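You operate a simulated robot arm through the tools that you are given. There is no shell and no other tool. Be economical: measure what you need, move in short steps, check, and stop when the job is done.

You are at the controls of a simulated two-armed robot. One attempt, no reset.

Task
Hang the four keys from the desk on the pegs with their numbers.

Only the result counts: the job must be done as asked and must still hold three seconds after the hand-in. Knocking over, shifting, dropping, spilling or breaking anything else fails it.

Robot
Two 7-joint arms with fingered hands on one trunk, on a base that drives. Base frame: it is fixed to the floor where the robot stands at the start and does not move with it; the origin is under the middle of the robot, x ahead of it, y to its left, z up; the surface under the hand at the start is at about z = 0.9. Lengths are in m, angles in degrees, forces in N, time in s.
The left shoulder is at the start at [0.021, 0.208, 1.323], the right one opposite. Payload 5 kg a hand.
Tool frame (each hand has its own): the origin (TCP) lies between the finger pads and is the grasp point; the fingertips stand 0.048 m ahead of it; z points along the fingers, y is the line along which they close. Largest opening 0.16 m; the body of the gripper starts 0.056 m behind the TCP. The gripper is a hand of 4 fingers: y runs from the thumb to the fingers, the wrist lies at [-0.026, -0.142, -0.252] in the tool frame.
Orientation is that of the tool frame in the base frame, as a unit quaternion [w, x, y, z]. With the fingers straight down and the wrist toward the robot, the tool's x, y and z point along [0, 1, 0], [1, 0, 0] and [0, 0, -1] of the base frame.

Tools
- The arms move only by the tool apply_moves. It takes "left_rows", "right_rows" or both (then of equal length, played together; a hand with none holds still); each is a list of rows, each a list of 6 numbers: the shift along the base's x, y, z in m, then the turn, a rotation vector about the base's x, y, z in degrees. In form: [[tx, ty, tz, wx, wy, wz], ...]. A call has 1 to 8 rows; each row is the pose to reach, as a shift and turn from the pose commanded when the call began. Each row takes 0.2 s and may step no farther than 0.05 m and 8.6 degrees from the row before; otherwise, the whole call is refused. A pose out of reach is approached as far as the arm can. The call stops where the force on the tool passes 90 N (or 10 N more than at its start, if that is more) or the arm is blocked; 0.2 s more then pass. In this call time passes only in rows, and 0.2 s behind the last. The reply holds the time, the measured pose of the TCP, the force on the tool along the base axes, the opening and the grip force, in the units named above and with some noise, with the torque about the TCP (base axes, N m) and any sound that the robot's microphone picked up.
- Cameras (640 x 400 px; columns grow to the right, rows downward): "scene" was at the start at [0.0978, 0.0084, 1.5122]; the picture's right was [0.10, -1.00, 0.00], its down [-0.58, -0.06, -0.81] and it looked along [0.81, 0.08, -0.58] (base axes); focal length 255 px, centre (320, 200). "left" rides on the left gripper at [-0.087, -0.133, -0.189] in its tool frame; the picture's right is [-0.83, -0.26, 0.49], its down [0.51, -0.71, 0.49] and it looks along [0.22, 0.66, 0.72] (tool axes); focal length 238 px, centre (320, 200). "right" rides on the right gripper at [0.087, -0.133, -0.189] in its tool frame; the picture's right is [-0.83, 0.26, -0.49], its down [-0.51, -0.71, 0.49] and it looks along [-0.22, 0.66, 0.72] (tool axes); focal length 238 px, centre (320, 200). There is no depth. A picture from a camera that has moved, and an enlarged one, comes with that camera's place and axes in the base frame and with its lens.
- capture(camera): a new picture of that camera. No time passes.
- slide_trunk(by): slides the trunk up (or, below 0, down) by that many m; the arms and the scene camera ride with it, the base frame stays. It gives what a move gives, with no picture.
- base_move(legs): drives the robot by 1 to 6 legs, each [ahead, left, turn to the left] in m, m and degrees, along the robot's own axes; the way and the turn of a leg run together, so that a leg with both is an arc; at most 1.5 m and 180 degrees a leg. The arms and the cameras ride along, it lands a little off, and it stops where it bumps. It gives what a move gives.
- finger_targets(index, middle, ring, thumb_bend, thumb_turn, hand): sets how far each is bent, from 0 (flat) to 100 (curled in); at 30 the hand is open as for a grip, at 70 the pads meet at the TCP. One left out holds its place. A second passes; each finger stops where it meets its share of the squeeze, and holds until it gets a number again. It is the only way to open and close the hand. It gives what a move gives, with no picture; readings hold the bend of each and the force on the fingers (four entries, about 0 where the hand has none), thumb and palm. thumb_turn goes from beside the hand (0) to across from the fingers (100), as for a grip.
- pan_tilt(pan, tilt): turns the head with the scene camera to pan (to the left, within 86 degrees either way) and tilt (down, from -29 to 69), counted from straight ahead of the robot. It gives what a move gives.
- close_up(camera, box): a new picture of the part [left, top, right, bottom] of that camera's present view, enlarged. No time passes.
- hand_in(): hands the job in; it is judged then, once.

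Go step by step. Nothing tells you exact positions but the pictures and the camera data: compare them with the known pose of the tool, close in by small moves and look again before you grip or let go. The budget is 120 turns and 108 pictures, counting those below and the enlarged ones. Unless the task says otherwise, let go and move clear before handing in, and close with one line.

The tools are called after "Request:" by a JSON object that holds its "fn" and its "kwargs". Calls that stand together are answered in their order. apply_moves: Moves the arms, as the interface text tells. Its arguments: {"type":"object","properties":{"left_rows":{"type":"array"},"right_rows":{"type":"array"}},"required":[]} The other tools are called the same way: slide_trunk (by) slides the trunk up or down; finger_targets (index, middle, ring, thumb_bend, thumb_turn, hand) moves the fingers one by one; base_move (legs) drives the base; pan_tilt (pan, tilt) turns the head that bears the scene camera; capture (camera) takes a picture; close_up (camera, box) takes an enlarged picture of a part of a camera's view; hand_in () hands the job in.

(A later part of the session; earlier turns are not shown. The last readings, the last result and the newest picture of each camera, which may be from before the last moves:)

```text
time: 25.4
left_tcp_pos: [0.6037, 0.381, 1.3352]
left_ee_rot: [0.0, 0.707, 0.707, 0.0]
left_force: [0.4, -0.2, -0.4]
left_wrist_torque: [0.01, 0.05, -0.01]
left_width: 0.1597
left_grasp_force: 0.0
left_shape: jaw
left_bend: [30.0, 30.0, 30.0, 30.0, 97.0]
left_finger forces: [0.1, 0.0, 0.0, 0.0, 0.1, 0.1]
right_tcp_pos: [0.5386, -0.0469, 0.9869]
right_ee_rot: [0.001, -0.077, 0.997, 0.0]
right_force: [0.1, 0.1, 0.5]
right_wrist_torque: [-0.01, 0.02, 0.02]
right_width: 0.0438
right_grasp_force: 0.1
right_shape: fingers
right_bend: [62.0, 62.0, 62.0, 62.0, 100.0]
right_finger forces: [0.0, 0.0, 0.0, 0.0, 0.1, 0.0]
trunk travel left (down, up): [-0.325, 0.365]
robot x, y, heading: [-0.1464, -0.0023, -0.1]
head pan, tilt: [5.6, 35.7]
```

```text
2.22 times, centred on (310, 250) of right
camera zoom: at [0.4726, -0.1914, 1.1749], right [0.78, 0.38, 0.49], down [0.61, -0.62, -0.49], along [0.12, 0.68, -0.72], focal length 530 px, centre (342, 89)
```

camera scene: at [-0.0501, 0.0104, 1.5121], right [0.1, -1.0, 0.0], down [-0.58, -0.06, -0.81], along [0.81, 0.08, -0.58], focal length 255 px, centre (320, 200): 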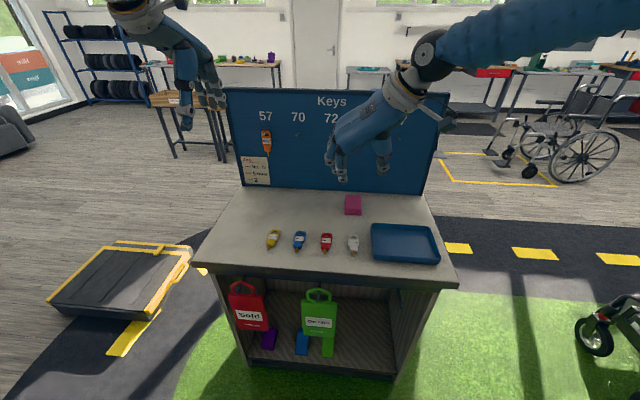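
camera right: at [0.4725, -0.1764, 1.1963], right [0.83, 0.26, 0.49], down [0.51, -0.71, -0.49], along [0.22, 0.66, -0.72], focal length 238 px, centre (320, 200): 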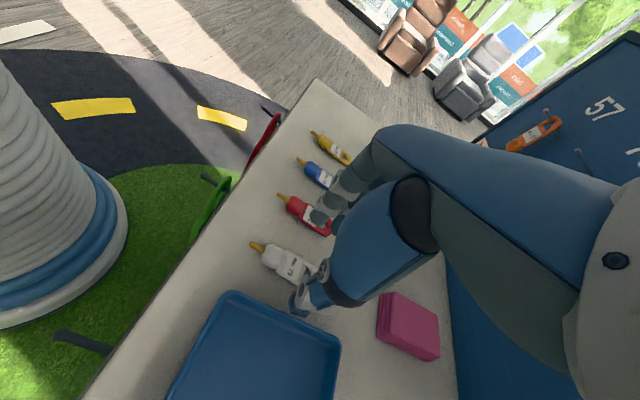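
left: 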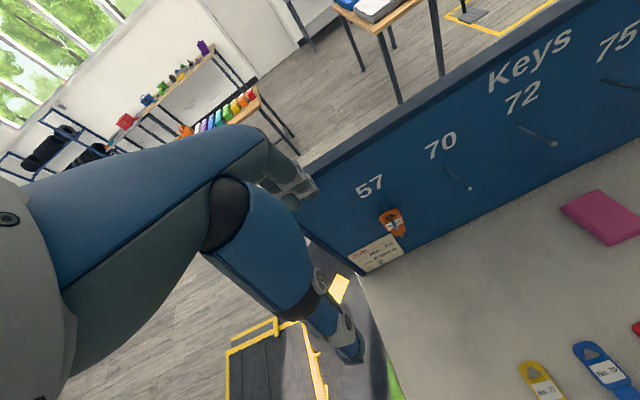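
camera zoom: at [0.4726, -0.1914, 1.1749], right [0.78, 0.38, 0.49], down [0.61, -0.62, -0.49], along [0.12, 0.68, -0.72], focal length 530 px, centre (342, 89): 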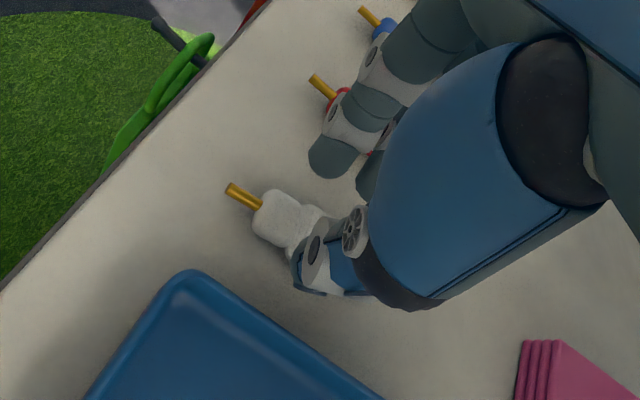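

Request:
{"fn": "finger_targets", "kwargs": {"hand": "right", "index": 60, "middle": 60, "ring": 60, "thumb_bend": 60}}

Request:
{"fn": "apply_moves", "kwargs": {"right_rows": [[0.006, -0.001, -0.01, 0, 0, 0], [0.006, -0.001, -0.02, 0, 0, 0], [0.006, -0.001, -0.028, 0, 0, 0]]}}

Request:
{"fn": "close_up", "kwargs": {"camera": "scene", "box": [300, 200, 396, 260]}}

```text
time: 26.4
left_tcp_pos: [0.6032, 0.3817, 1.335]
left_ee_rot: [0.0, 0.707, 0.707, 0.0]
left_force: [0.1, 0.5, 0.6]
left_wrist_torque: [-0.02, 0.01, 0.02]
left_width: 0.16
left_grasp_force: 0.0
left_shape: jaw
left_bend: [30.0, 30.0, 30.0, 30.0, 97.0]
left_finger forces: [0.0, 0.0, 0.1, 0.0, 0.0, 0.1]
right_tcp_pos: [0.5383, -0.046, 0.9876]
right_ee_rot: [0.0, -0.077, 0.997, 0.0]
right_force: [-0.1, 0.0, -1.2]
right_wrist_torque: [0.01, -0.02, -0.02]
right_width: 0.0504
right_grasp_force: 0.0
right_shape: fingers
right_bend: [60.0, 60.0, 60.0, 60.0, 100.0]
right_finger forces: [0.1, 0.0, 0.1, 0.0, 0.0, 0.0]
trunk travel left (down, up): [-0.325, 0.365]
robot x, y, heading: [-0.1476, 0.0036, 0.1]
head pan, tilt: [5.6, 35.7]
```

```text
time: 27.2
left_tcp_pos: [0.6029, 0.3817, 1.3351]
left_ee_rot: [0.0, 0.708, 0.707, -0.001]
left_force: [1.0, -0.1, -0.2]
left_wrist_torque: [0.02, 0.04, 0.04]
left_width: 0.1598
left_grasp_force: 0.1
left_shape: jaw
left_bend: [30.0, 30.0, 30.0, 30.0, 97.0]
left_finger forces: [0.1, 0.1, 0.0, 0.0, 0.0, 0.1]
right_tcp_pos: [0.5449, -0.0464, 0.9581]
right_ee_rot: [0.001, -0.076, 0.997, 0.0]
right_force: [0.4, -0.9, -0.2]
right_wrist_torque: [0.02, 0.04, 0.01]
right_width: 0.051
right_grasp_force: 0.0
right_shape: fingers
right_bend: [60.0, 60.0, 60.0, 60.0, 100.0]
right_finger forces: [0.0, 0.0, 0.1, 0.0, 0.0, 0.0]
trunk travel left (down, up): [-0.325, 0.365]
robot x, y, heading: [-0.1477, -0.0034, -0.1]
head pan, tilt: [5.6, 35.7]
```

```text
6.67 times, centred on (348, 230) of scene
camera zoom: at [-0.0504, 0.0084, 1.5121], right [0.1, -1.0, 0.0], down [-0.58, -0.06, -0.81], along [0.81, 0.08, -0.58], focal length 1701 px, centre (133, 0)
```

zoom: 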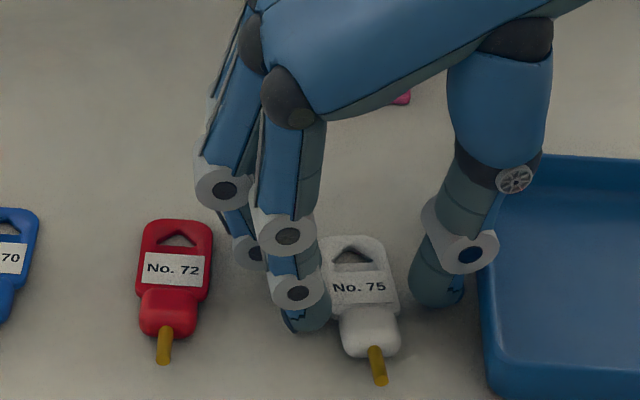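

Request:
{"fn": "apply_moves", "kwargs": {"right_rows": [[0, 0, -0.005, 0, 0, 0], [0, 0, -0.009, 0, 0, 0]]}}

```text
time: 27.8
left_tcp_pos: [0.6003, 0.3819, 1.3375]
left_ee_rot: [0.001, 0.707, 0.707, 0.001]
left_force: [0.2, 0.5, 0.9]
left_wrist_torque: [0.01, 0.0, -0.02]
left_width: 0.1597
left_grasp_force: 0.0
left_shape: jaw
left_bend: [30.0, 30.0, 30.0, 30.0, 97.0]
left_finger forces: [0.0, 0.1, 0.0, 0.0, 0.1, 0.0]
right_tcp_pos: [0.5441, -0.046, 0.9545]
right_ee_rot: [0.004, -0.077, 0.997, 0.002]
right_force: [-2.7, -0.3, 31.8]
right_wrist_torque: [0.94, 0.76, 0.06]
right_width: 0.0491
right_grasp_force: 15.6
right_shape: fingers
right_bend: [61.0, 60.0, 60.0, 60.0, 100.0]
right_finger forces: [28.0, 2.3, 0.0, 0.0, 0.0, 0.1]
trunk travel left (down, up): [-0.325, 0.365]
robot x, y, heading: [-0.1476, 0.0023, -0.2]
head pan, tilt: [5.6, 35.7]
```

Request:
{"fn": "apply_moves", "kwargs": {"right_rows": [[0, 0, 0.004, 0, 0, 0]]}}

Request:
{"fn": "close_up", "kwargs": {"camera": "scene", "box": [318, 215, 382, 255]}}

Request:
{"fn": "close_up", "kwargs": {"camera": "right", "box": [220, 200, 350, 310]}}

```text
time: 28.2
left_tcp_pos: [0.6011, 0.3811, 1.3344]
left_ee_rot: [0.0, 0.708, 0.707, 0.001]
left_force: [-0.1, -0.2, -0.1]
left_wrist_torque: [0.01, 0.0, -0.01]
left_width: 0.1598
left_grasp_force: 0.0
left_shape: jaw
left_bend: [30.0, 30.0, 30.0, 30.0, 97.0]
left_finger forces: [0.0, 0.0, 0.0, 0.1, 0.0, 0.0]
right_tcp_pos: [0.5445, -0.0473, 0.9547]
right_ee_rot: [0.002, -0.077, 0.997, 0.0]
right_force: [2.7, 2.7, 23.6]
right_wrist_torque: [0.87, 0.3, -0.06]
right_width: 0.0501
right_grasp_force: 12.1
right_shape: fingers
right_bend: [60.0, 60.0, 60.0, 60.0, 100.0]
right_finger forces: [19.4, 4.1, 0.0, 0.1, 0.0, 0.0]
trunk travel left (down, up): [-0.325, 0.365]
robot x, y, heading: [-0.1478, 0.0021, 0.0]
head pan, tilt: [5.6, 35.7]
```

```text
10.00 times, centred on (350, 235) of scene
camera zoom: at [-0.0522, 0.0088, 1.5123], right [0.1, -1.0, 0.0], down [-0.58, -0.06, -0.81], along [0.81, 0.08, -0.58], focal length 2551 px, centre (20, -150)
```

zoom: 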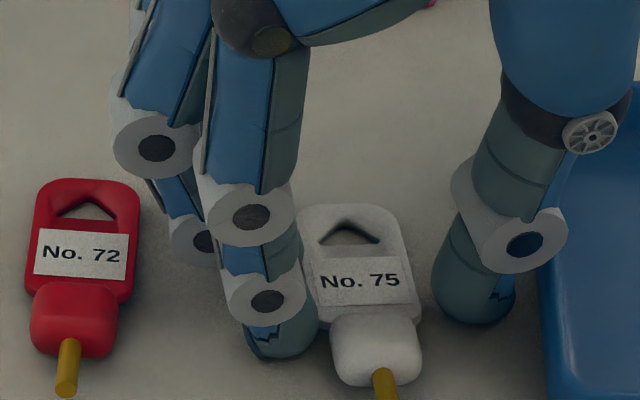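

```text
3.64 times, centred on (285, 255) of right
camera zoom: at [0.4771, -0.1917, 1.1415], right [0.78, 0.38, 0.49], down [0.61, -0.62, -0.49], along [0.12, 0.68, -0.72], focal length 867 px, centre (447, 0)
```

zoom: 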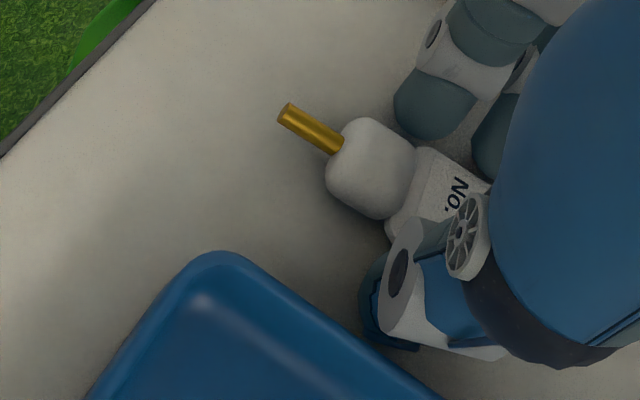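

The bulb is the thickest part, and the thumb opposes the middle finger. I'll slide the hand about 17 mm toward the robot so the middle finger and thumb pinch the bulb.

Request:
{"fn": "apply_moves", "kwargs": {"right_rows": [[0, 0, 0.008, 0, 0, 0], [-0.017, -0.0026, 0.008, 0, 0, 0], [-0.017, -0.0026, 0.001, 0, 0, 0]]}}

Request:
{"fn": "close_up", "kwargs": {"camera": "scene", "box": [318, 215, 382, 255]}}

Request:
{"fn": "close_up", "kwargs": {"camera": "right", "box": [220, 200, 350, 310]}}

```text
time: 29.0
left_tcp_pos: [0.6032, 0.3817, 1.334]
left_ee_rot: [0.0, 0.707, 0.707, 0.0]
left_force: [0.7, 0.0, -0.3]
left_wrist_torque: [-0.01, 0.04, -0.01]
left_width: 0.1598
left_grasp_force: 0.2
left_shape: jaw
left_bend: [30.0, 30.0, 30.0, 30.0, 97.0]
left_finger forces: [0.0, 0.1, 0.1, 0.0, 0.0, 0.0]
right_tcp_pos: [0.5273, -0.0501, 0.9547]
right_ee_rot: [0.001, -0.077, 0.997, 0.001]
right_force: [-2.3, -0.7, 9.5]
right_wrist_torque: [0.32, 0.34, 0.1]
right_width: 0.05
right_grasp_force: 4.6
right_shape: fingers
right_bend: [60.0, 60.0, 60.0, 60.0, 100.0]
right_finger forces: [7.1, 2.6, 0.0, 0.0, 0.0, 0.0]
trunk travel left (down, up): [-0.325, 0.365]
robot x, y, heading: [-0.15, -0.0018, 0.2]
head pan, tilt: [5.6, 35.7]
```

```text
10.00 times, centred on (350, 235) of scene
camera zoom: at [-0.051, 0.0088, 1.5123], right [0.1, -1.0, 0.0], down [-0.58, -0.06, -0.81], along [0.81, 0.08, -0.58], focal length 2551 px, centre (20, -150)
```

zoom: 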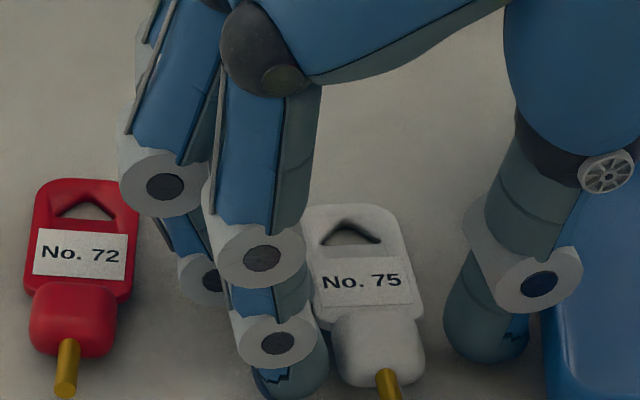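

```text
3.64 times, centred on (285, 255) of right
camera zoom: at [0.461, -0.195, 1.1419], right [0.78, 0.38, 0.49], down [0.61, -0.62, -0.49], along [0.12, 0.68, -0.72], focal length 867 px, centre (447, 0)
```

zoom: 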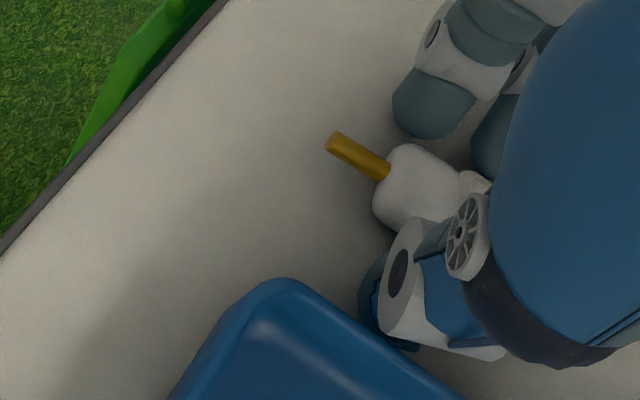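

Request:
{"fn": "finger_targets", "kwargs": {"hand": "right", "middle": 72, "ring": 72, "thumb_bend": 72}}

Request:
{"fn": "close_up", "kwargs": {"camera": "scene", "box": [318, 215, 382, 255]}}

Request:
{"fn": "close_up", "kwargs": {"camera": "right", "box": [220, 200, 350, 310]}}

```text
time: 30.0
left_tcp_pos: [0.6023, 0.3816, 1.3355]
left_ee_rot: [0.001, 0.708, 0.707, 0.0]
left_force: [0.4, 0.3, 0.0]
left_wrist_torque: [0.01, 0.01, -0.02]
left_width: 0.1594
left_grasp_force: 0.0
left_shape: jaw
left_bend: [30.0, 30.0, 30.0, 30.0, 97.0]
left_finger forces: [0.0, 0.0, 0.0, 0.0, 0.1, 0.0]
right_tcp_pos: [0.5264, -0.0505, 0.9546]
right_ee_rot: [0.002, -0.077, 0.997, 0.0]
right_force: [-1.1, -0.4, 14.2]
right_wrist_torque: [0.2, -0.04, 0.02]
right_width: 0.0403
right_grasp_force: 36.3
right_shape: fingers
right_bend: [60.0, 65.0, 72.0, 67.0, 100.0]
right_finger forces: [0.8, 57.3, 0.0, 0.1, 15.0, 0.0]
trunk travel left (down, up): [-0.325, 0.365]
robot x, y, heading: [-0.1476, 0.0002, 0.0]
head pan, tilt: [5.6, 35.7]
```

```text
10.00 times, centred on (350, 235) of scene
camera zoom: at [-0.052, 0.0084, 1.5123], right [0.1, -1.0, 0.0], down [-0.58, -0.06, -0.81], along [0.81, 0.08, -0.58], focal length 2551 px, centre (20, -150)
```

zoom: 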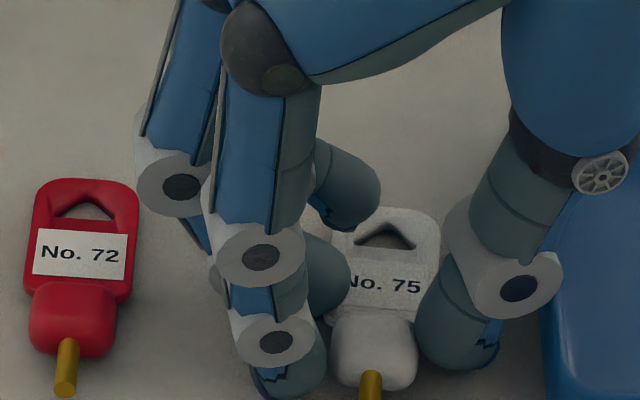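

```text
3.64 times, centred on (285, 255) of right
camera zoom: at [0.4605, -0.1952, 1.142], right [0.78, 0.38, 0.49], down [0.61, -0.62, -0.49], along [0.12, 0.68, -0.72], focal length 867 px, centre (447, 0)
```

zoom: 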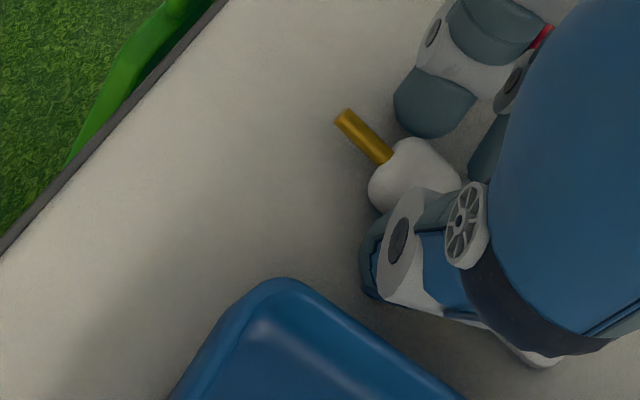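

The middle finger and thumb have contact at about 40 mm width. I'll lift gently and see whether the key comes along.

Request:
{"fn": "apply_moves", "kwargs": {"right_rows": [[0, 0, 0.01, 0, 0, 0], [0, 0, 0.03, 0, 0, 0]]}}

Request:
{"fn": "close_up", "kwargs": {"camera": "scene", "box": [310, 200, 390, 250]}}

```text
time: 30.6
left_tcp_pos: [0.6015, 0.3822, 1.3351]
left_ee_rot: [-0.001, 0.707, 0.707, 0.0]
left_force: [-1.1, 0.4, 1.0]
left_wrist_torque: [0.0, -0.07, 0.01]
left_width: 0.1597
left_grasp_force: 0.2
left_shape: jaw
left_bend: [30.0, 30.0, 30.0, 30.0, 97.0]
left_finger forces: [0.0, 0.0, 0.1, 0.0, 0.0, 0.1]
right_tcp_pos: [0.5256, -0.0511, 0.9827]
right_ee_rot: [0.001, -0.078, 0.997, 0.0]
right_force: [-0.6, 0.5, -0.1]
right_wrist_torque: [-0.02, -0.06, -0.05]
right_width: 0.0397
right_grasp_force: 19.1
right_shape: fingers
right_bend: [60.0, 65.0, 72.0, 68.0, 100.0]
right_finger forces: [0.9, 25.8, 0.1, 0.0, 10.9, 0.0]
trunk travel left (down, up): [-0.325, 0.365]
robot x, y, heading: [-0.1509, -0.0011, 0.0]
head pan, tilt: [5.6, 35.7]
```

```text
8.00 times, centred on (350, 225) of scene
camera zoom: at [-0.052, 0.0087, 1.5123], right [0.1, -1.0, 0.0], down [-0.58, -0.06, -0.81], along [0.81, 0.08, -0.58], focal length 2041 px, centre (80, 0)
```

zoom: 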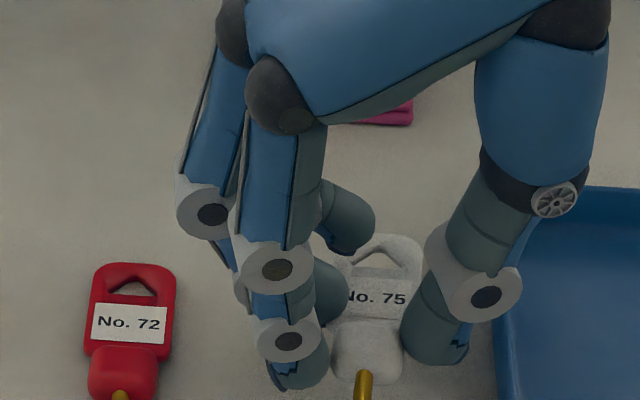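

It lifted. I'll raise to z≈1.19 and pitch the fingers forward, at the spot where I tested this motion earlier.

Request:
{"fn": "apply_moves", "kwargs": {"right_rows": [[0, 0, 0.04, 0, 0, 0], [0, 0, 0.08, 0, 0, 0], [0.01, 0, 0.12, 0, 0, -3], [0.02, 0, 0.16, 0, 0, -6], [0.03, 0, 0.207, 0, 0, -8.8]]}}

Request:
{"fn": "apply_moves", "kwargs": {"right_rows": [[0, 0, 0, 0, -8.5, 0], [0, 0, 0, 0, -17, 0], [0, 0, 0, 0, -25.5, 0], [0, 0, 0, 0, -34, 0], [0, 0, 0, 0, -42.5, 0], [0, 0, 0, 0, -51, 0], [0, 0, 0, 0, -59.5, 0], [0, 0, 0, 0, -68, 0]]}}

Request:
{"fn": "capture", "kwargs": {"camera": "scene"}}

```text
time: 31.8
left_tcp_pos: [0.6029, 0.382, 1.3334]
left_ee_rot: [0.0, 0.707, 0.707, 0.0]
left_force: [0.1, 0.2, -0.2]
left_wrist_torque: [-0.02, -0.09, 0.03]
left_width: 0.1598
left_grasp_force: 0.1
left_shape: jaw
left_bend: [30.0, 30.0, 30.0, 30.0, 97.0]
left_finger forces: [0.1, 0.0, 0.0, 0.1, 0.1, 0.0]
right_tcp_pos: [0.558, -0.0519, 1.1937]
right_ee_rot: [0.0, -0.001, 1.0, -0.001]
right_force: [-1.3, 0.9, -2.4]
right_wrist_torque: [-0.05, -0.06, -0.02]
right_width: 0.0397
right_grasp_force: 18.4
right_shape: fingers
right_bend: [60.0, 65.0, 72.0, 68.0, 100.0]
right_finger forces: [0.9, 24.6, 0.0, 0.1, 11.0, 0.0]
trunk travel left (down, up): [-0.325, 0.365]
robot x, y, heading: [-0.147, -0.001, -0.0]
head pan, tilt: [5.6, 35.7]
```

```text
time: 33.6
left_tcp_pos: [0.6022, 0.3834, 1.3339]
left_ee_rot: [0.0, 0.707, 0.707, 0.0]
left_force: [-0.4, 0.2, 0.0]
left_wrist_torque: [-0.05, 0.03, 0.03]
left_width: 0.1596
left_grasp_force: 0.0
left_shape: jaw
left_bend: [30.0, 30.0, 30.0, 30.0, 97.0]
left_finger forces: [0.0, 0.0, 0.0, 0.1, 0.0, 0.0]
right_tcp_pos: [0.558, -0.0495, 1.1916]
right_ee_rot: [0.561, -0.001, 0.828, 0.0]
right_force: [0.0, 0.2, 1.6]
right_wrist_torque: [-0.06, 0.11, -0.06]
right_width: 0.035
right_grasp_force: 3.6
right_shape: fingers
right_bend: [58.0, 72.0, 72.0, 71.0, 100.0]
right_finger forces: [3.3, 0.2, 0.0, 0.1, 3.5, 0.0]
trunk travel left (down, up): [-0.325, 0.365]
robot x, y, heading: [-0.1502, 0.0, -0.0]
head pan, tilt: [5.6, 35.7]
```

```text
73 pictures are left
camera scene: at [-0.0506, 0.0094, 1.5121], right [0.1, -1.0, 0.0], down [-0.58, -0.06, -0.81], along [0.81, 0.08, -0.58], focal length 255 px, centre (320, 200)
```

scene: 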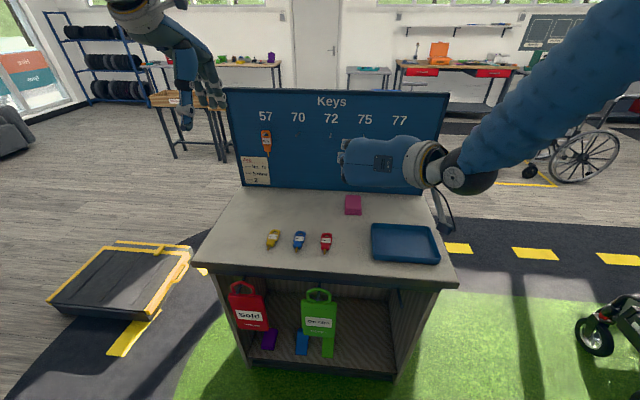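

The finger readings changed during the pitch, so the key may have slipped. I'll check with the wrist camera.

Request:
{"fn": "capture", "kwargs": {"camera": "right"}}

Request:
{"fn": "close_up", "kwargs": {"camera": "scene", "box": [310, 110, 450, 200]}}

```text
72 pictures are left
camera right: at [0.3499, -0.1833, 1.1795], right [-0.14, 0.26, 0.95], down [0.64, -0.71, 0.29], along [0.75, 0.66, -0.07], focal length 238 px, centre (320, 200)
```

right: 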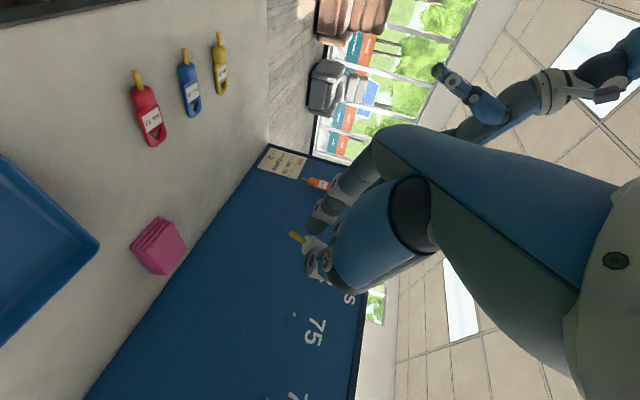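

```text
4.44 times, centred on (380, 155) of scene
camera zoom: at [-0.0506, 0.0094, 1.5121], right [0.1, -1.0, 0.0], down [-0.58, -0.06, -0.81], along [0.81, 0.08, -0.58], focal length 1134 px, centre (53, 400)
```

zoom: 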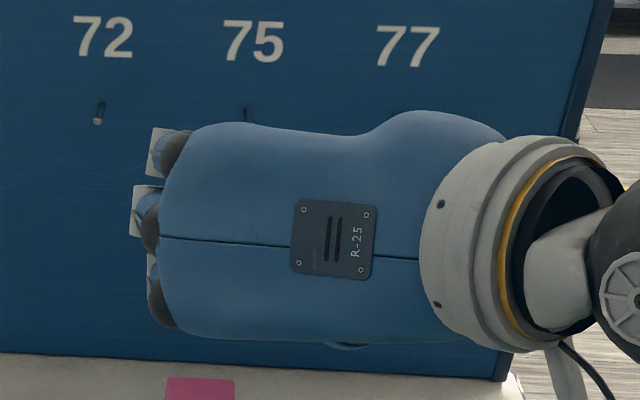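

Request:
{"fn": "close_up", "kwargs": {"camera": "right", "box": [270, 180, 370, 300]}}

Request:
{"fn": "capture", "kwargs": {"camera": "left"}}

```text
3.33 times, centred on (320, 240) of right
camera zoom: at [0.3499, -0.1833, 1.1795], right [-0.14, 0.26, 0.95], down [0.64, -0.71, 0.29], along [0.75, 0.66, -0.07], focal length 794 px, centre (320, 67)
```

zoom: 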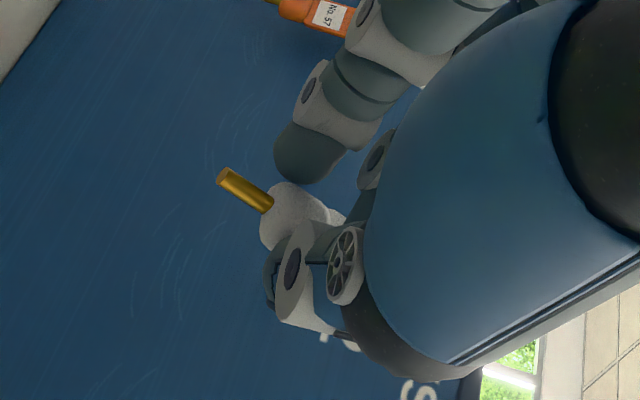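

```text
69 pictures are left
camera left: at [0.4712, 0.2955, 1.5227], right [-0.26, -0.83, -0.49], down [-0.71, 0.51, -0.49], along [0.66, 0.22, -0.72], focal length 238 px, centre (320, 200)
```

left: 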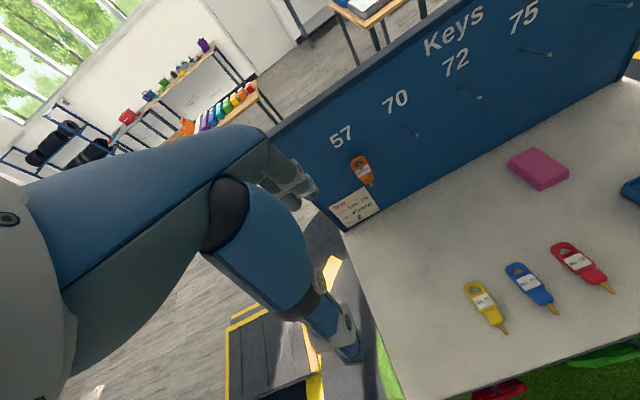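

The key is still held between index and thumb. I'll firm that pinch up.

Request:
{"fn": "finger_targets", "kwargs": {"hand": "right", "index": 66}}

Request:
{"fn": "close_up", "kwargs": {"camera": "right", "box": [270, 180, 370, 300]}}

```text
time: 34.6
left_tcp_pos: [0.6035, 0.3822, 1.3333]
left_ee_rot: [0.0, 0.707, 0.707, 0.001]
left_force: [0.3, -0.1, 0.7]
left_wrist_torque: [-0.02, 0.01, 0.01]
left_width: 0.16
left_grasp_force: 0.0
left_shape: jaw
left_bend: [30.0, 30.0, 30.0, 30.0, 97.0]
left_finger forces: [0.1, 0.1, 0.0, 0.0, 0.0, 0.1]
right_tcp_pos: [0.5577, -0.05, 1.19]
right_ee_rot: [0.56, 0.001, 0.828, 0.001]
right_force: [-1.3, 1.3, 0.1]
right_wrist_torque: [-0.03, 0.01, 0.02]
right_width: 0.0338
right_grasp_force: 8.2
right_shape: fingers
right_bend: [60.0, 72.0, 72.0, 70.0, 100.0]
right_finger forces: [7.8, 0.0, 0.0, 0.0, 8.2, 0.0]
trunk travel left (down, up): [-0.325, 0.365]
robot x, y, heading: [-0.1512, -0.0018, 0.3]
head pan, tilt: [5.6, 35.7]
```

```text
3.33 times, centred on (320, 240) of right
camera zoom: at [0.3497, -0.1835, 1.1794], right [-0.14, 0.26, 0.96], down [0.64, -0.71, 0.29], along [0.75, 0.66, -0.07], focal length 794 px, centre (320, 67)
```

zoom: 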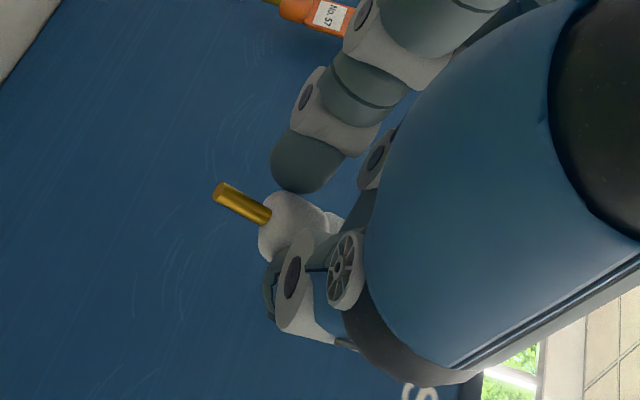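

Grip is now about 8 N. I'll finish the pitch and yaw the left hand so its camera can watch the hole and peg.

Request:
{"fn": "apply_moves", "kwargs": {"right_rows": [[0, 0, 0, 0, -5, 0], [0, 0, 0, 0, -10, 0], [0, 0, 0, 0, -16, 0], [0, 0, 0, 0, -21.9, 0], [0, 0, 0, 0, -21.9, 0], [0, 0, 0, 0, -21.9, 0]], "left_rows": [[0, 0, 0, 0, 0, -8], [0, 0, 0, 0, 0, -16], [0, 0, 0, 0, 0, -24], [0, 0, 0, 0, 0, -32], [0, 0, 0, 0, 0, -40], [0, 0, 0, 0, 0, -47]]}}

Request:
{"fn": "capture", "kwargs": {"camera": "left"}}

```text
time: 36.0
left_tcp_pos: [0.6042, 0.383, 1.3339]
left_ee_rot: [0.0, 0.931, 0.366, -0.001]
left_force: [1.2, 0.2, -0.2]
left_wrist_torque: [-0.08, 0.07, -0.03]
left_width: 0.1598
left_grasp_force: 0.0
left_shape: jaw
left_bend: [30.0, 30.0, 30.0, 30.0, 97.0]
left_finger forces: [0.0, 0.1, 0.0, 0.0, 0.0, 0.0]
right_tcp_pos: [0.5569, -0.0494, 1.1907]
right_ee_rot: [0.706, -0.001, 0.708, -0.001]
right_force: [0.9, 0.4, -0.6]
right_wrist_torque: [0.02, -0.03, -0.02]
right_width: 0.0332
right_grasp_force: 7.9
right_shape: fingers
right_bend: [60.0, 72.0, 72.0, 70.0, 100.0]
right_finger forces: [7.6, 0.0, 0.0, 0.0, 8.1, 0.0]
trunk travel left (down, up): [-0.325, 0.365]
robot x, y, heading: [-0.1507, -0.0022, -0.0]
head pan, tilt: [5.6, 35.7]
```

```text
67 pictures are left
camera left: at [0.4504, 0.4207, 1.5219], right [-0.79, -0.38, -0.48], down [-0.11, 0.86, -0.49], along [0.6, -0.33, -0.72], focal length 238 px, centre (320, 200)
```

left: 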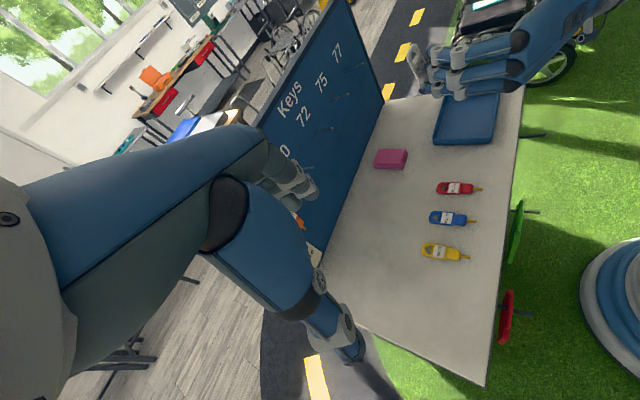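

Request:
{"fn": "close_up", "kwargs": {"camera": "left", "box": [290, 20, 490, 140]}}

```text
3.20 times, centred on (390, 80) of left
camera zoom: at [0.4504, 0.4207, 1.5219], right [-0.79, -0.38, -0.48], down [-0.11, 0.86, -0.49], along [0.6, -0.33, -0.72], focal length 763 px, centre (96, 584)
```

zoom: 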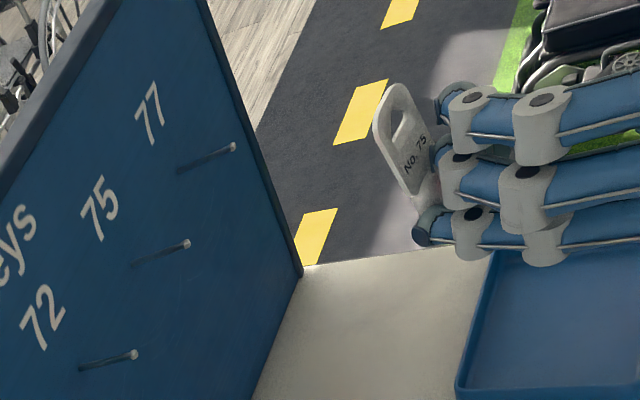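

The tag stands upright in front of the fingertips with its hole clear, at about (0.611, −0.040, 1.237). Peg 75's tip is at (0.805, −0.062, 1.167). I'll move to about 3 cm short of the peg and re-check.

Request:
{"fn": "apply_moves", "kwargs": {"right_rows": [[0.03, -0.005, -0.015, 0, 0, 0], [0.06, -0.011, -0.03, 0, 0, 0], [0.095, -0.017, -0.045, 0, 0, 0], [0.13, -0.022, -0.06, 0, 0, 0], [0.16, -0.022, -0.068, 0, 0, 0], [0.16, -0.022, -0.068, 0, 0, 0]]}}

Request:
{"fn": "close_up", "kwargs": {"camera": "left", "box": [310, 50, 410, 110]}}

Request:
{"fn": "close_up", "kwargs": {"camera": "scene", "box": [320, 100, 420, 180]}}

```text
time: 37.4
left_tcp_pos: [0.6024, 0.3811, 1.3337]
left_ee_rot: [-0.001, 0.93, 0.367, 0.0]
left_force: [-0.2, 0.6, -0.3]
left_wrist_torque: [0.0, -0.03, -0.01]
left_width: 0.1597
left_grasp_force: 0.0
left_shape: jaw
left_bend: [30.0, 30.0, 30.0, 30.0, 97.0]
left_finger forces: [0.0, 0.0, 0.1, 0.0, 0.0, 0.0]
right_tcp_pos: [0.718, -0.0706, 1.1225]
right_ee_rot: [0.707, 0.0, 0.707, 0.0]
right_force: [0.3, 0.1, -0.6]
right_wrist_torque: [-0.01, 0.02, -0.01]
right_width: 0.0335
right_grasp_force: 7.8
right_shape: fingers
right_bend: [60.0, 72.0, 72.0, 70.0, 100.0]
right_finger forces: [7.5, 0.1, 0.0, 0.1, 8.3, 0.0]
trunk travel left (down, up): [-0.325, 0.365]
robot x, y, heading: [-0.1485, -0.0017, 0.0]
head pan, tilt: [5.6, 35.7]
```

```text
6.40 times, centred on (360, 80) of left
camera zoom: at [0.449, 0.4189, 1.5232], right [-0.79, -0.38, -0.49], down [-0.11, 0.86, -0.49], along [0.61, -0.33, -0.72], focal length 1525 px, centre (64, 968)
```

zoom: 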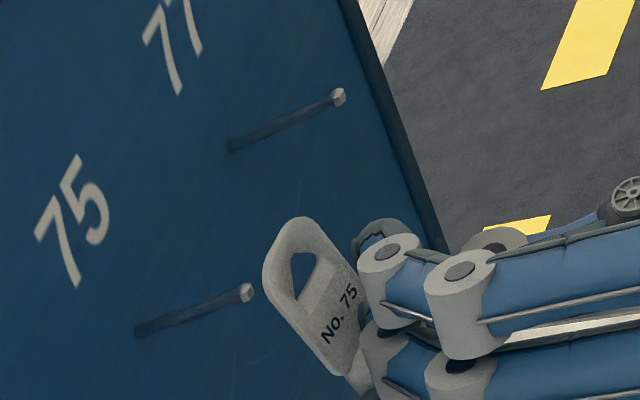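

```text
5.00 times, centred on (370, 140) of scene
camera zoom: at [-0.0513, 0.0085, 1.5123], right [0.1, -1.0, 0.0], down [-0.58, -0.06, -0.81], along [0.81, 0.08, -0.58], focal length 1276 px, centre (70, 500)
```

zoom: 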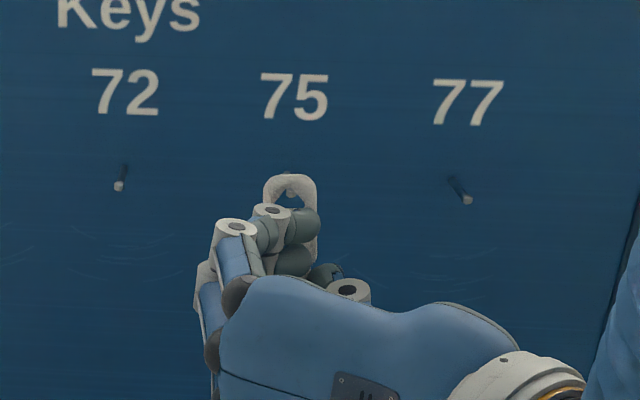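

Request:
{"fn": "close_up", "kwargs": {"camera": "scene", "box": [362, 128, 394, 148]}}

```text
16.00 times, centred on (378, 138) of scene
camera zoom: at [-0.0513, 0.0085, 1.5123], right [0.1, -1.0, 0.0], down [-0.58, -0.06, -0.81], along [0.81, 0.08, -0.58], focal length 4082 px, centre (-608, 1192)
```

zoom: 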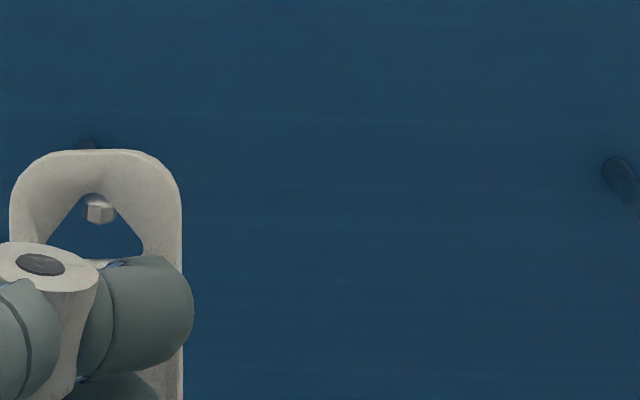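

Through the hole I can see peg 75's tip near the apex. Allowing for the viewing slope, I'll lower 8 mm, shift −3 mm in y, then slide 5.5 cm onto the peg.

Request:
{"fn": "apply_moves", "kwargs": {"right_rows": [[0, -0.003, -0.008, 0, 0, 0], [0.015, -0.003, -0.008, 0, 0, 0], [0.03, -0.003, -0.008, 0, 0, 0], [0.04, -0.003, -0.009, 0, 0, 0], [0.048, -0.003, -0.011, 0, 0, 0], [0.056, -0.003, -0.012, 0, 0, 0]]}}

Request:
{"fn": "close_up", "kwargs": {"camera": "left", "box": [310, 50, 410, 110]}}

Request:
{"fn": "close_up", "kwargs": {"camera": "scene", "box": [354, 118, 402, 148]}}

```text
time: 38.8
left_tcp_pos: [0.6029, 0.3811, 1.3341]
left_ee_rot: [0.0, 0.931, 0.366, 0.0]
left_force: [-0.2, 1.1, -0.3]
left_wrist_torque: [0.03, -0.01, -0.01]
left_width: 0.1599
left_grasp_force: 0.1
left_shape: jaw
left_bend: [30.0, 30.0, 30.0, 30.0, 97.0]
left_finger forces: [0.1, 0.0, 0.1, 0.1, 0.1, 0.0]
right_tcp_pos: [0.7741, -0.0759, 1.1109]
right_ee_rot: [0.707, 0.0, 0.707, 0.0]
right_force: [-0.1, -1.1, -0.9]
right_wrist_torque: [0.04, 0.01, 0.03]
right_width: 0.0334
right_grasp_force: 8.2
right_shape: fingers
right_bend: [60.0, 72.0, 72.0, 70.0, 100.0]
right_finger forces: [7.4, 0.0, 0.9, 0.0, 8.1, 0.1]
trunk travel left (down, up): [-0.325, 0.365]
robot x, y, heading: [-0.1433, 0.001, 0.1]
head pan, tilt: [5.6, 35.7]
```

```text
6.40 times, centred on (360, 80) of left
camera zoom: at [0.4497, 0.4186, 1.5229], right [-0.79, -0.38, -0.49], down [-0.11, 0.86, -0.49], along [0.61, -0.33, -0.72], focal length 1525 px, centre (64, 968)
```

zoom: 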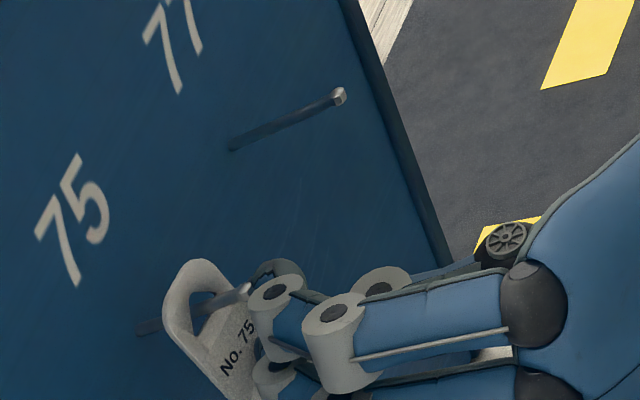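

```text
13.33 times, centred on (378, 133) of scene
camera zoom: at [-0.0507, 0.0082, 1.5122], right [0.1, -1.0, 0.0], down [-0.58, -0.06, -0.81], along [0.81, 0.08, -0.58], focal length 3401 px, centre (-453, 1093)
```

zoom: 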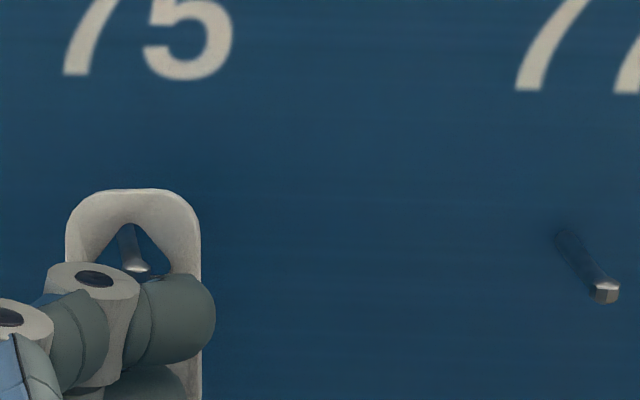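

The peg passes through the hole. I'll go 8 mm deeper, settle the apex onto the peg and then release.

Request:
{"fn": "apply_moves", "kwargs": {"right_rows": [[0.005, 0, -0.003, 0, 0, 0], [0.008, 0, -0.006, 0, 0, 0]]}}

Request:
{"fn": "finger_targets", "kwargs": {"hand": "right", "index": 58, "thumb_bend": 64}}

Request:
{"fn": "close_up", "kwargs": {"camera": "left", "box": [310, 50, 410, 110]}}

```text
time: 39.4
left_tcp_pos: [0.6027, 0.3801, 1.334]
left_ee_rot: [0.001, 0.93, 0.366, -0.001]
left_force: [-1.1, 0.6, -0.1]
left_wrist_torque: [0.0, 0.0, -0.02]
left_width: 0.1599
left_grasp_force: 0.0
left_shape: jaw
left_bend: [30.0, 30.0, 30.0, 30.0, 97.0]
left_finger forces: [0.0, 0.0, 0.0, 0.1, 0.1, 0.0]
right_tcp_pos: [0.781, -0.0735, 1.1049]
right_ee_rot: [0.707, 0.0, 0.707, 0.0]
right_force: [0.8, -1.2, -0.7]
right_wrist_torque: [0.04, -0.01, -0.02]
right_width: 0.0332
right_grasp_force: 8.2
right_shape: fingers
right_bend: [60.0, 72.0, 72.0, 70.0, 100.0]
right_finger forces: [7.5, 0.0, 1.1, 0.1, 8.1, 0.0]
trunk travel left (down, up): [-0.325, 0.365]
robot x, y, heading: [-0.1469, 0.0019, 0.2]
head pan, tilt: [5.6, 35.7]
```

```text
time: 40.4
left_tcp_pos: [0.6022, 0.3816, 1.3338]
left_ee_rot: [0.0, 0.93, 0.367, 0.001]
left_force: [0.7, -0.4, -0.1]
left_wrist_torque: [0.03, -0.02, 0.01]
left_width: 0.1597
left_grasp_force: 0.1
left_shape: jaw
left_bend: [30.0, 30.0, 30.0, 30.0, 97.0]
left_finger forces: [0.1, 0.0, 0.1, 0.0, 0.0, 0.0]
right_tcp_pos: [0.7826, -0.0751, 1.1059]
right_ee_rot: [0.708, 0.0, 0.707, -0.001]
right_force: [0.3, -1.1, -1.4]
right_wrist_torque: [0.0, 0.01, 0.02]
right_width: 0.0486
right_grasp_force: 1.1
right_shape: fingers
right_bend: [57.0, 72.0, 72.0, 64.0, 100.0]
right_finger forces: [0.0, 0.1, 0.8, 0.0, 0.0, 0.0]
trunk travel left (down, up): [-0.325, 0.365]
robot x, y, heading: [-0.148, 0.0002, 0.1]
head pan, tilt: [5.6, 35.7]
```

```text
6.40 times, centred on (360, 80) of left
camera zoom: at [0.4496, 0.419, 1.5229], right [-0.79, -0.38, -0.49], down [-0.11, 0.86, -0.49], along [0.61, -0.33, -0.72], focal length 1525 px, centre (64, 968)
```

zoom: 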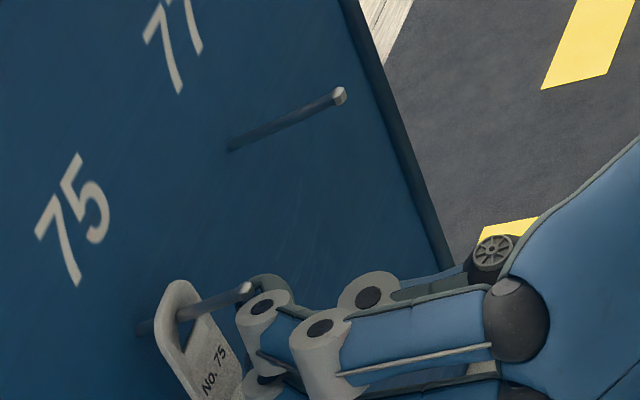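

The key hangs on peg 75. I'll open slightly more and retreat straight back.

Request:
{"fn": "finger_targets", "kwargs": {"hand": "right", "index": 55, "thumb_bend": 57}}

Request:
{"fn": "apply_moves", "kwargs": {"right_rows": [[-0.02, 0, 0, 0, 0, 0], [-0.05, 0, 0, 0, 0, 0], [-0.1, 0, 0, 0, 0, 0], [-0.15, 0, 0.02, 0, 0, 0], [-0.2, 0.03, 0.05, 0, 0, 0], [-0.2, 0.06, 0.08, 0, 0, 0]]}}

Request:
{"fn": "capture", "kwargs": {"camera": "scene"}}

```text
time: 41.4
left_tcp_pos: [0.6033, 0.3815, 1.3338]
left_ee_rot: [0.0, 0.93, 0.366, 0.0]
left_force: [0.5, 1.2, -0.6]
left_wrist_torque: [0.0, 0.0, -0.02]
left_width: 0.1599
left_grasp_force: 0.0
left_shape: jaw
left_bend: [30.0, 30.0, 30.0, 30.0, 97.0]
left_finger forces: [0.0, 0.0, 0.0, 0.0, 0.1, 0.0]
right_tcp_pos: [0.7816, -0.0757, 1.106]
right_ee_rot: [0.707, 0.0, 0.707, 0.001]
right_force: [-1.3, -0.6, -0.4]
right_wrist_torque: [-0.04, -0.01, 0.0]
right_width: 0.0686
right_grasp_force: 0.1
right_shape: fingers
right_bend: [55.0, 72.0, 72.0, 56.0, 100.0]
right_finger forces: [0.1, 0.1, 0.8, 0.1, 0.0, 0.0]
trunk travel left (down, up): [-0.325, 0.365]
robot x, y, heading: [-0.1469, 0.0021, 0.1]
head pan, tilt: [5.6, 35.7]
```

```text
refused: row 4 steps farther than a row can; nothing moved
```

```text
59 pictures are left
camera scene: at [-0.0508, 0.0085, 1.5122], right [0.1, -1.0, 0.0], down [-0.58, -0.06, -0.81], along [0.81, 0.08, -0.58], focal length 255 px, centre (320, 200)
```

scene: 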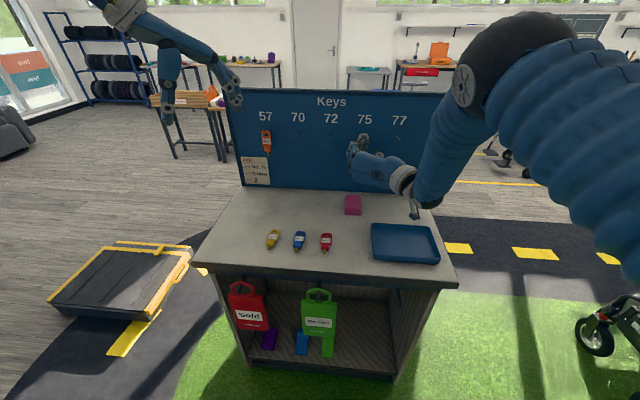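

Retreating with smaller steps.

Request:
{"fn": "apply_moves", "kwargs": {"right_rows": [[-0.02, 0, 0, 0, 0, 0], [-0.05, 0, 0, 0, 0, 0], [-0.095, 0, 0, 0, 0, 0], [-0.14, 0, 0.015, 0, 0, 0], [-0.175, 0.025, 0.04, 0, 0, 0], [-0.2, 0.055, 0.065, 0, 0, 0], [-0.22, 0.09, 0.085, 0, 0, 0], [-0.23, 0.124, 0.085, 0, 0, 0]]}}

Request:
{"fn": "finger_targets", "kwargs": {"hand": "right", "index": 60, "middle": 60, "ring": 60, "thumb_bend": 60}}

Request:
{"fn": "apply_moves", "kwargs": {"right_rows": [[0, 0, 0, 0, 8.5, 0], [0, 0, 0, 0, 17, 0], [0, 0, 0, 0, 25.5, 0], [0, 0, 0, 0, 34, 0], [0, 0, 0, 0, 42.5, 0], [0, 0, 0, 0, 51, 0], [0, 0, 0, 0, 59.5, 0], [0, 0, 0, 0, 68, 0]]}}

Request:
{"fn": "capture", "kwargs": {"camera": "scene"}}

```text
time: 43.2
left_tcp_pos: [0.6029, 0.3831, 1.333]
left_ee_rot: [0.001, 0.93, 0.367, -0.001]
left_force: [0.6, 1.3, -0.8]
left_wrist_torque: [-0.11, 0.03, 0.04]
left_width: 0.1599
left_grasp_force: 0.0
left_shape: jaw
left_bend: [30.0, 30.0, 30.0, 30.0, 97.0]
left_finger forces: [0.0, 0.1, 0.1, 0.0, 0.0, 0.0]
right_tcp_pos: [0.5532, 0.0494, 1.1893]
right_ee_rot: [0.707, -0.001, 0.707, 0.0]
right_force: [0.6, 0.8, 0.3]
right_wrist_torque: [-0.04, 0.02, 0.0]
right_width: 0.0687
right_grasp_force: 0.0
right_shape: fingers
right_bend: [55.0, 72.0, 72.0, 56.0, 100.0]
right_finger forces: [0.1, 0.1, 0.1, 0.0, 0.1, 0.0]
trunk travel left (down, up): [-0.325, 0.365]
robot x, y, heading: [-0.1501, 0.0, 0.1]
head pan, tilt: [5.6, 35.7]
```

```text
time: 44.2
left_tcp_pos: [0.6031, 0.3823, 1.3351]
left_ee_rot: [0.0, 0.93, 0.366, 0.0]
left_force: [-0.6, -0.8, -0.1]
left_wrist_torque: [0.01, 0.0, 0.02]
left_width: 0.1598
left_grasp_force: 0.1
left_shape: jaw
left_bend: [30.0, 30.0, 30.0, 30.0, 97.0]
left_finger forces: [0.0, 0.0, 0.0, 0.1, 0.0, 0.0]
right_tcp_pos: [0.553, 0.049, 1.1901]
right_ee_rot: [0.707, -0.001, 0.707, -0.002]
right_force: [0.1, 0.4, -0.3]
right_wrist_torque: [-0.01, 0.04, -0.02]
right_width: 0.0519
right_grasp_force: 0.1
right_shape: fingers
right_bend: [60.0, 60.0, 60.0, 60.0, 100.0]
right_finger forces: [0.0, 0.0, 0.0, 0.0, 0.0, 0.0]
trunk travel left (down, up): [-0.325, 0.365]
robot x, y, heading: [-0.1471, 0.0027, 0.4]
head pan, tilt: [5.6, 35.7]
```

```text
time: 46.0
left_tcp_pos: [0.604, 0.3824, 1.3333]
left_ee_rot: [0.001, 0.93, 0.367, -0.001]
left_force: [-1.3, 0.5, 0.0]
left_wrist_torque: [-0.07, 0.07, -0.03]
left_width: 0.1597
left_grasp_force: 0.0
left_shape: jaw
left_bend: [30.0, 30.0, 30.0, 30.0, 97.0]
left_finger forces: [0.1, 0.0, 0.0, 0.0, 0.0, 0.1]
right_tcp_pos: [0.551, 0.0486, 1.1892]
right_ee_rot: [0.19, 0.0, 0.982, 0.0]
right_force: [-0.5, 1.0, -0.5]
right_wrist_torque: [-0.07, 0.0, -0.02]
right_width: 0.0512
right_grasp_force: 0.2
right_shape: fingers
right_bend: [60.0, 60.0, 60.0, 60.0, 100.0]
right_finger forces: [0.1, 0.1, 0.0, 0.1, 0.0, 0.0]
trunk travel left (down, up): [-0.325, 0.365]
robot x, y, heading: [-0.1497, 0.0008, 0.1]
head pan, tilt: [5.6, 35.7]
```

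```text
58 pictures are left
camera scene: at [-0.0503, 0.0094, 1.5121], right [0.1, -1.0, 0.0], down [-0.58, -0.06, -0.81], along [0.81, 0.08, -0.58], focal length 255 px, centre (320, 200)
```

scene: 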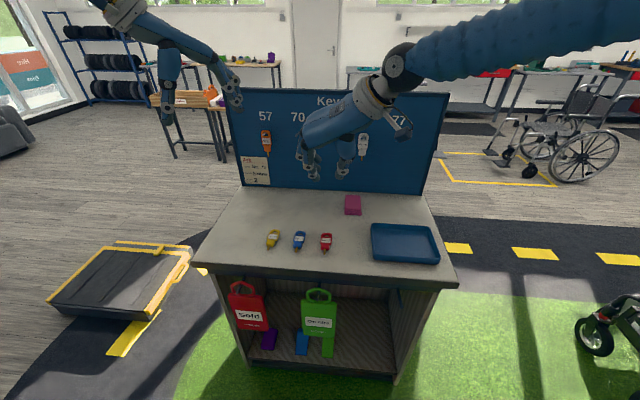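

The white key hangs properly on 75. Next is the red key: finish the pitch and descend above its bulb.

Request:
{"fn": "apply_moves", "kwargs": {"right_rows": [[0, 0, 0, 0, 8, 0], [0, 0, -0.02, 0, 16, 0], [-0.01, 0, -0.05, 0, 21.9, 0], [-0.028, -0.001, -0.09, 0, 21.9, 0], [-0.028, -0.001, -0.13, 0, 21.9, 0], [-0.028, -0.001, -0.17, 0, 21.9, 0], [-0.028, -0.001, -0.2, 0, 21.9, 0], [-0.028, -0.001, -0.226, 0, 21.9, 0]]}}

Request:
{"fn": "close_up", "kwargs": {"camera": "scene", "box": [278, 205, 374, 265]}}

```text
time: 47.8
left_tcp_pos: [0.6038, 0.3826, 1.3327]
left_ee_rot: [0.001, 0.93, 0.367, -0.001]
left_force: [0.1, 0.0, -0.7]
left_wrist_torque: [-0.01, 0.04, -0.01]
left_width: 0.1596
left_grasp_force: 0.1
left_shape: jaw
left_bend: [30.0, 30.0, 30.0, 30.0, 97.0]
left_finger forces: [0.1, 0.0, 0.0, 0.0, 0.0, 0.1]
right_tcp_pos: [0.5228, 0.0476, 0.9634]
right_ee_rot: [0.001, 0.001, 1.0, -0.001]
right_force: [0.9, 0.3, 0.6]
right_wrist_torque: [-0.03, 0.09, -0.01]
right_width: 0.0513
right_grasp_force: 0.0
right_shape: fingers
right_bend: [60.0, 60.0, 60.0, 60.0, 100.0]
right_finger forces: [0.0, 0.0, 0.1, 0.0, 0.0, 0.0]
trunk travel left (down, up): [-0.325, 0.365]
robot x, y, heading: [-0.1503, 0.0003, 0.1]
head pan, tilt: [5.6, 35.7]
```

```text
6.67 times, centred on (326, 235) of scene
camera zoom: at [-0.05, 0.0086, 1.5121], right [0.1, -1.0, 0.0], down [-0.58, -0.06, -0.81], along [0.81, 0.08, -0.58], focal length 1701 px, centre (280, -33)
```

zoom: 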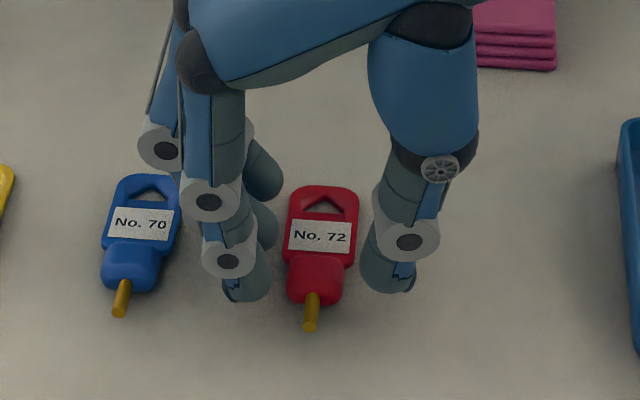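

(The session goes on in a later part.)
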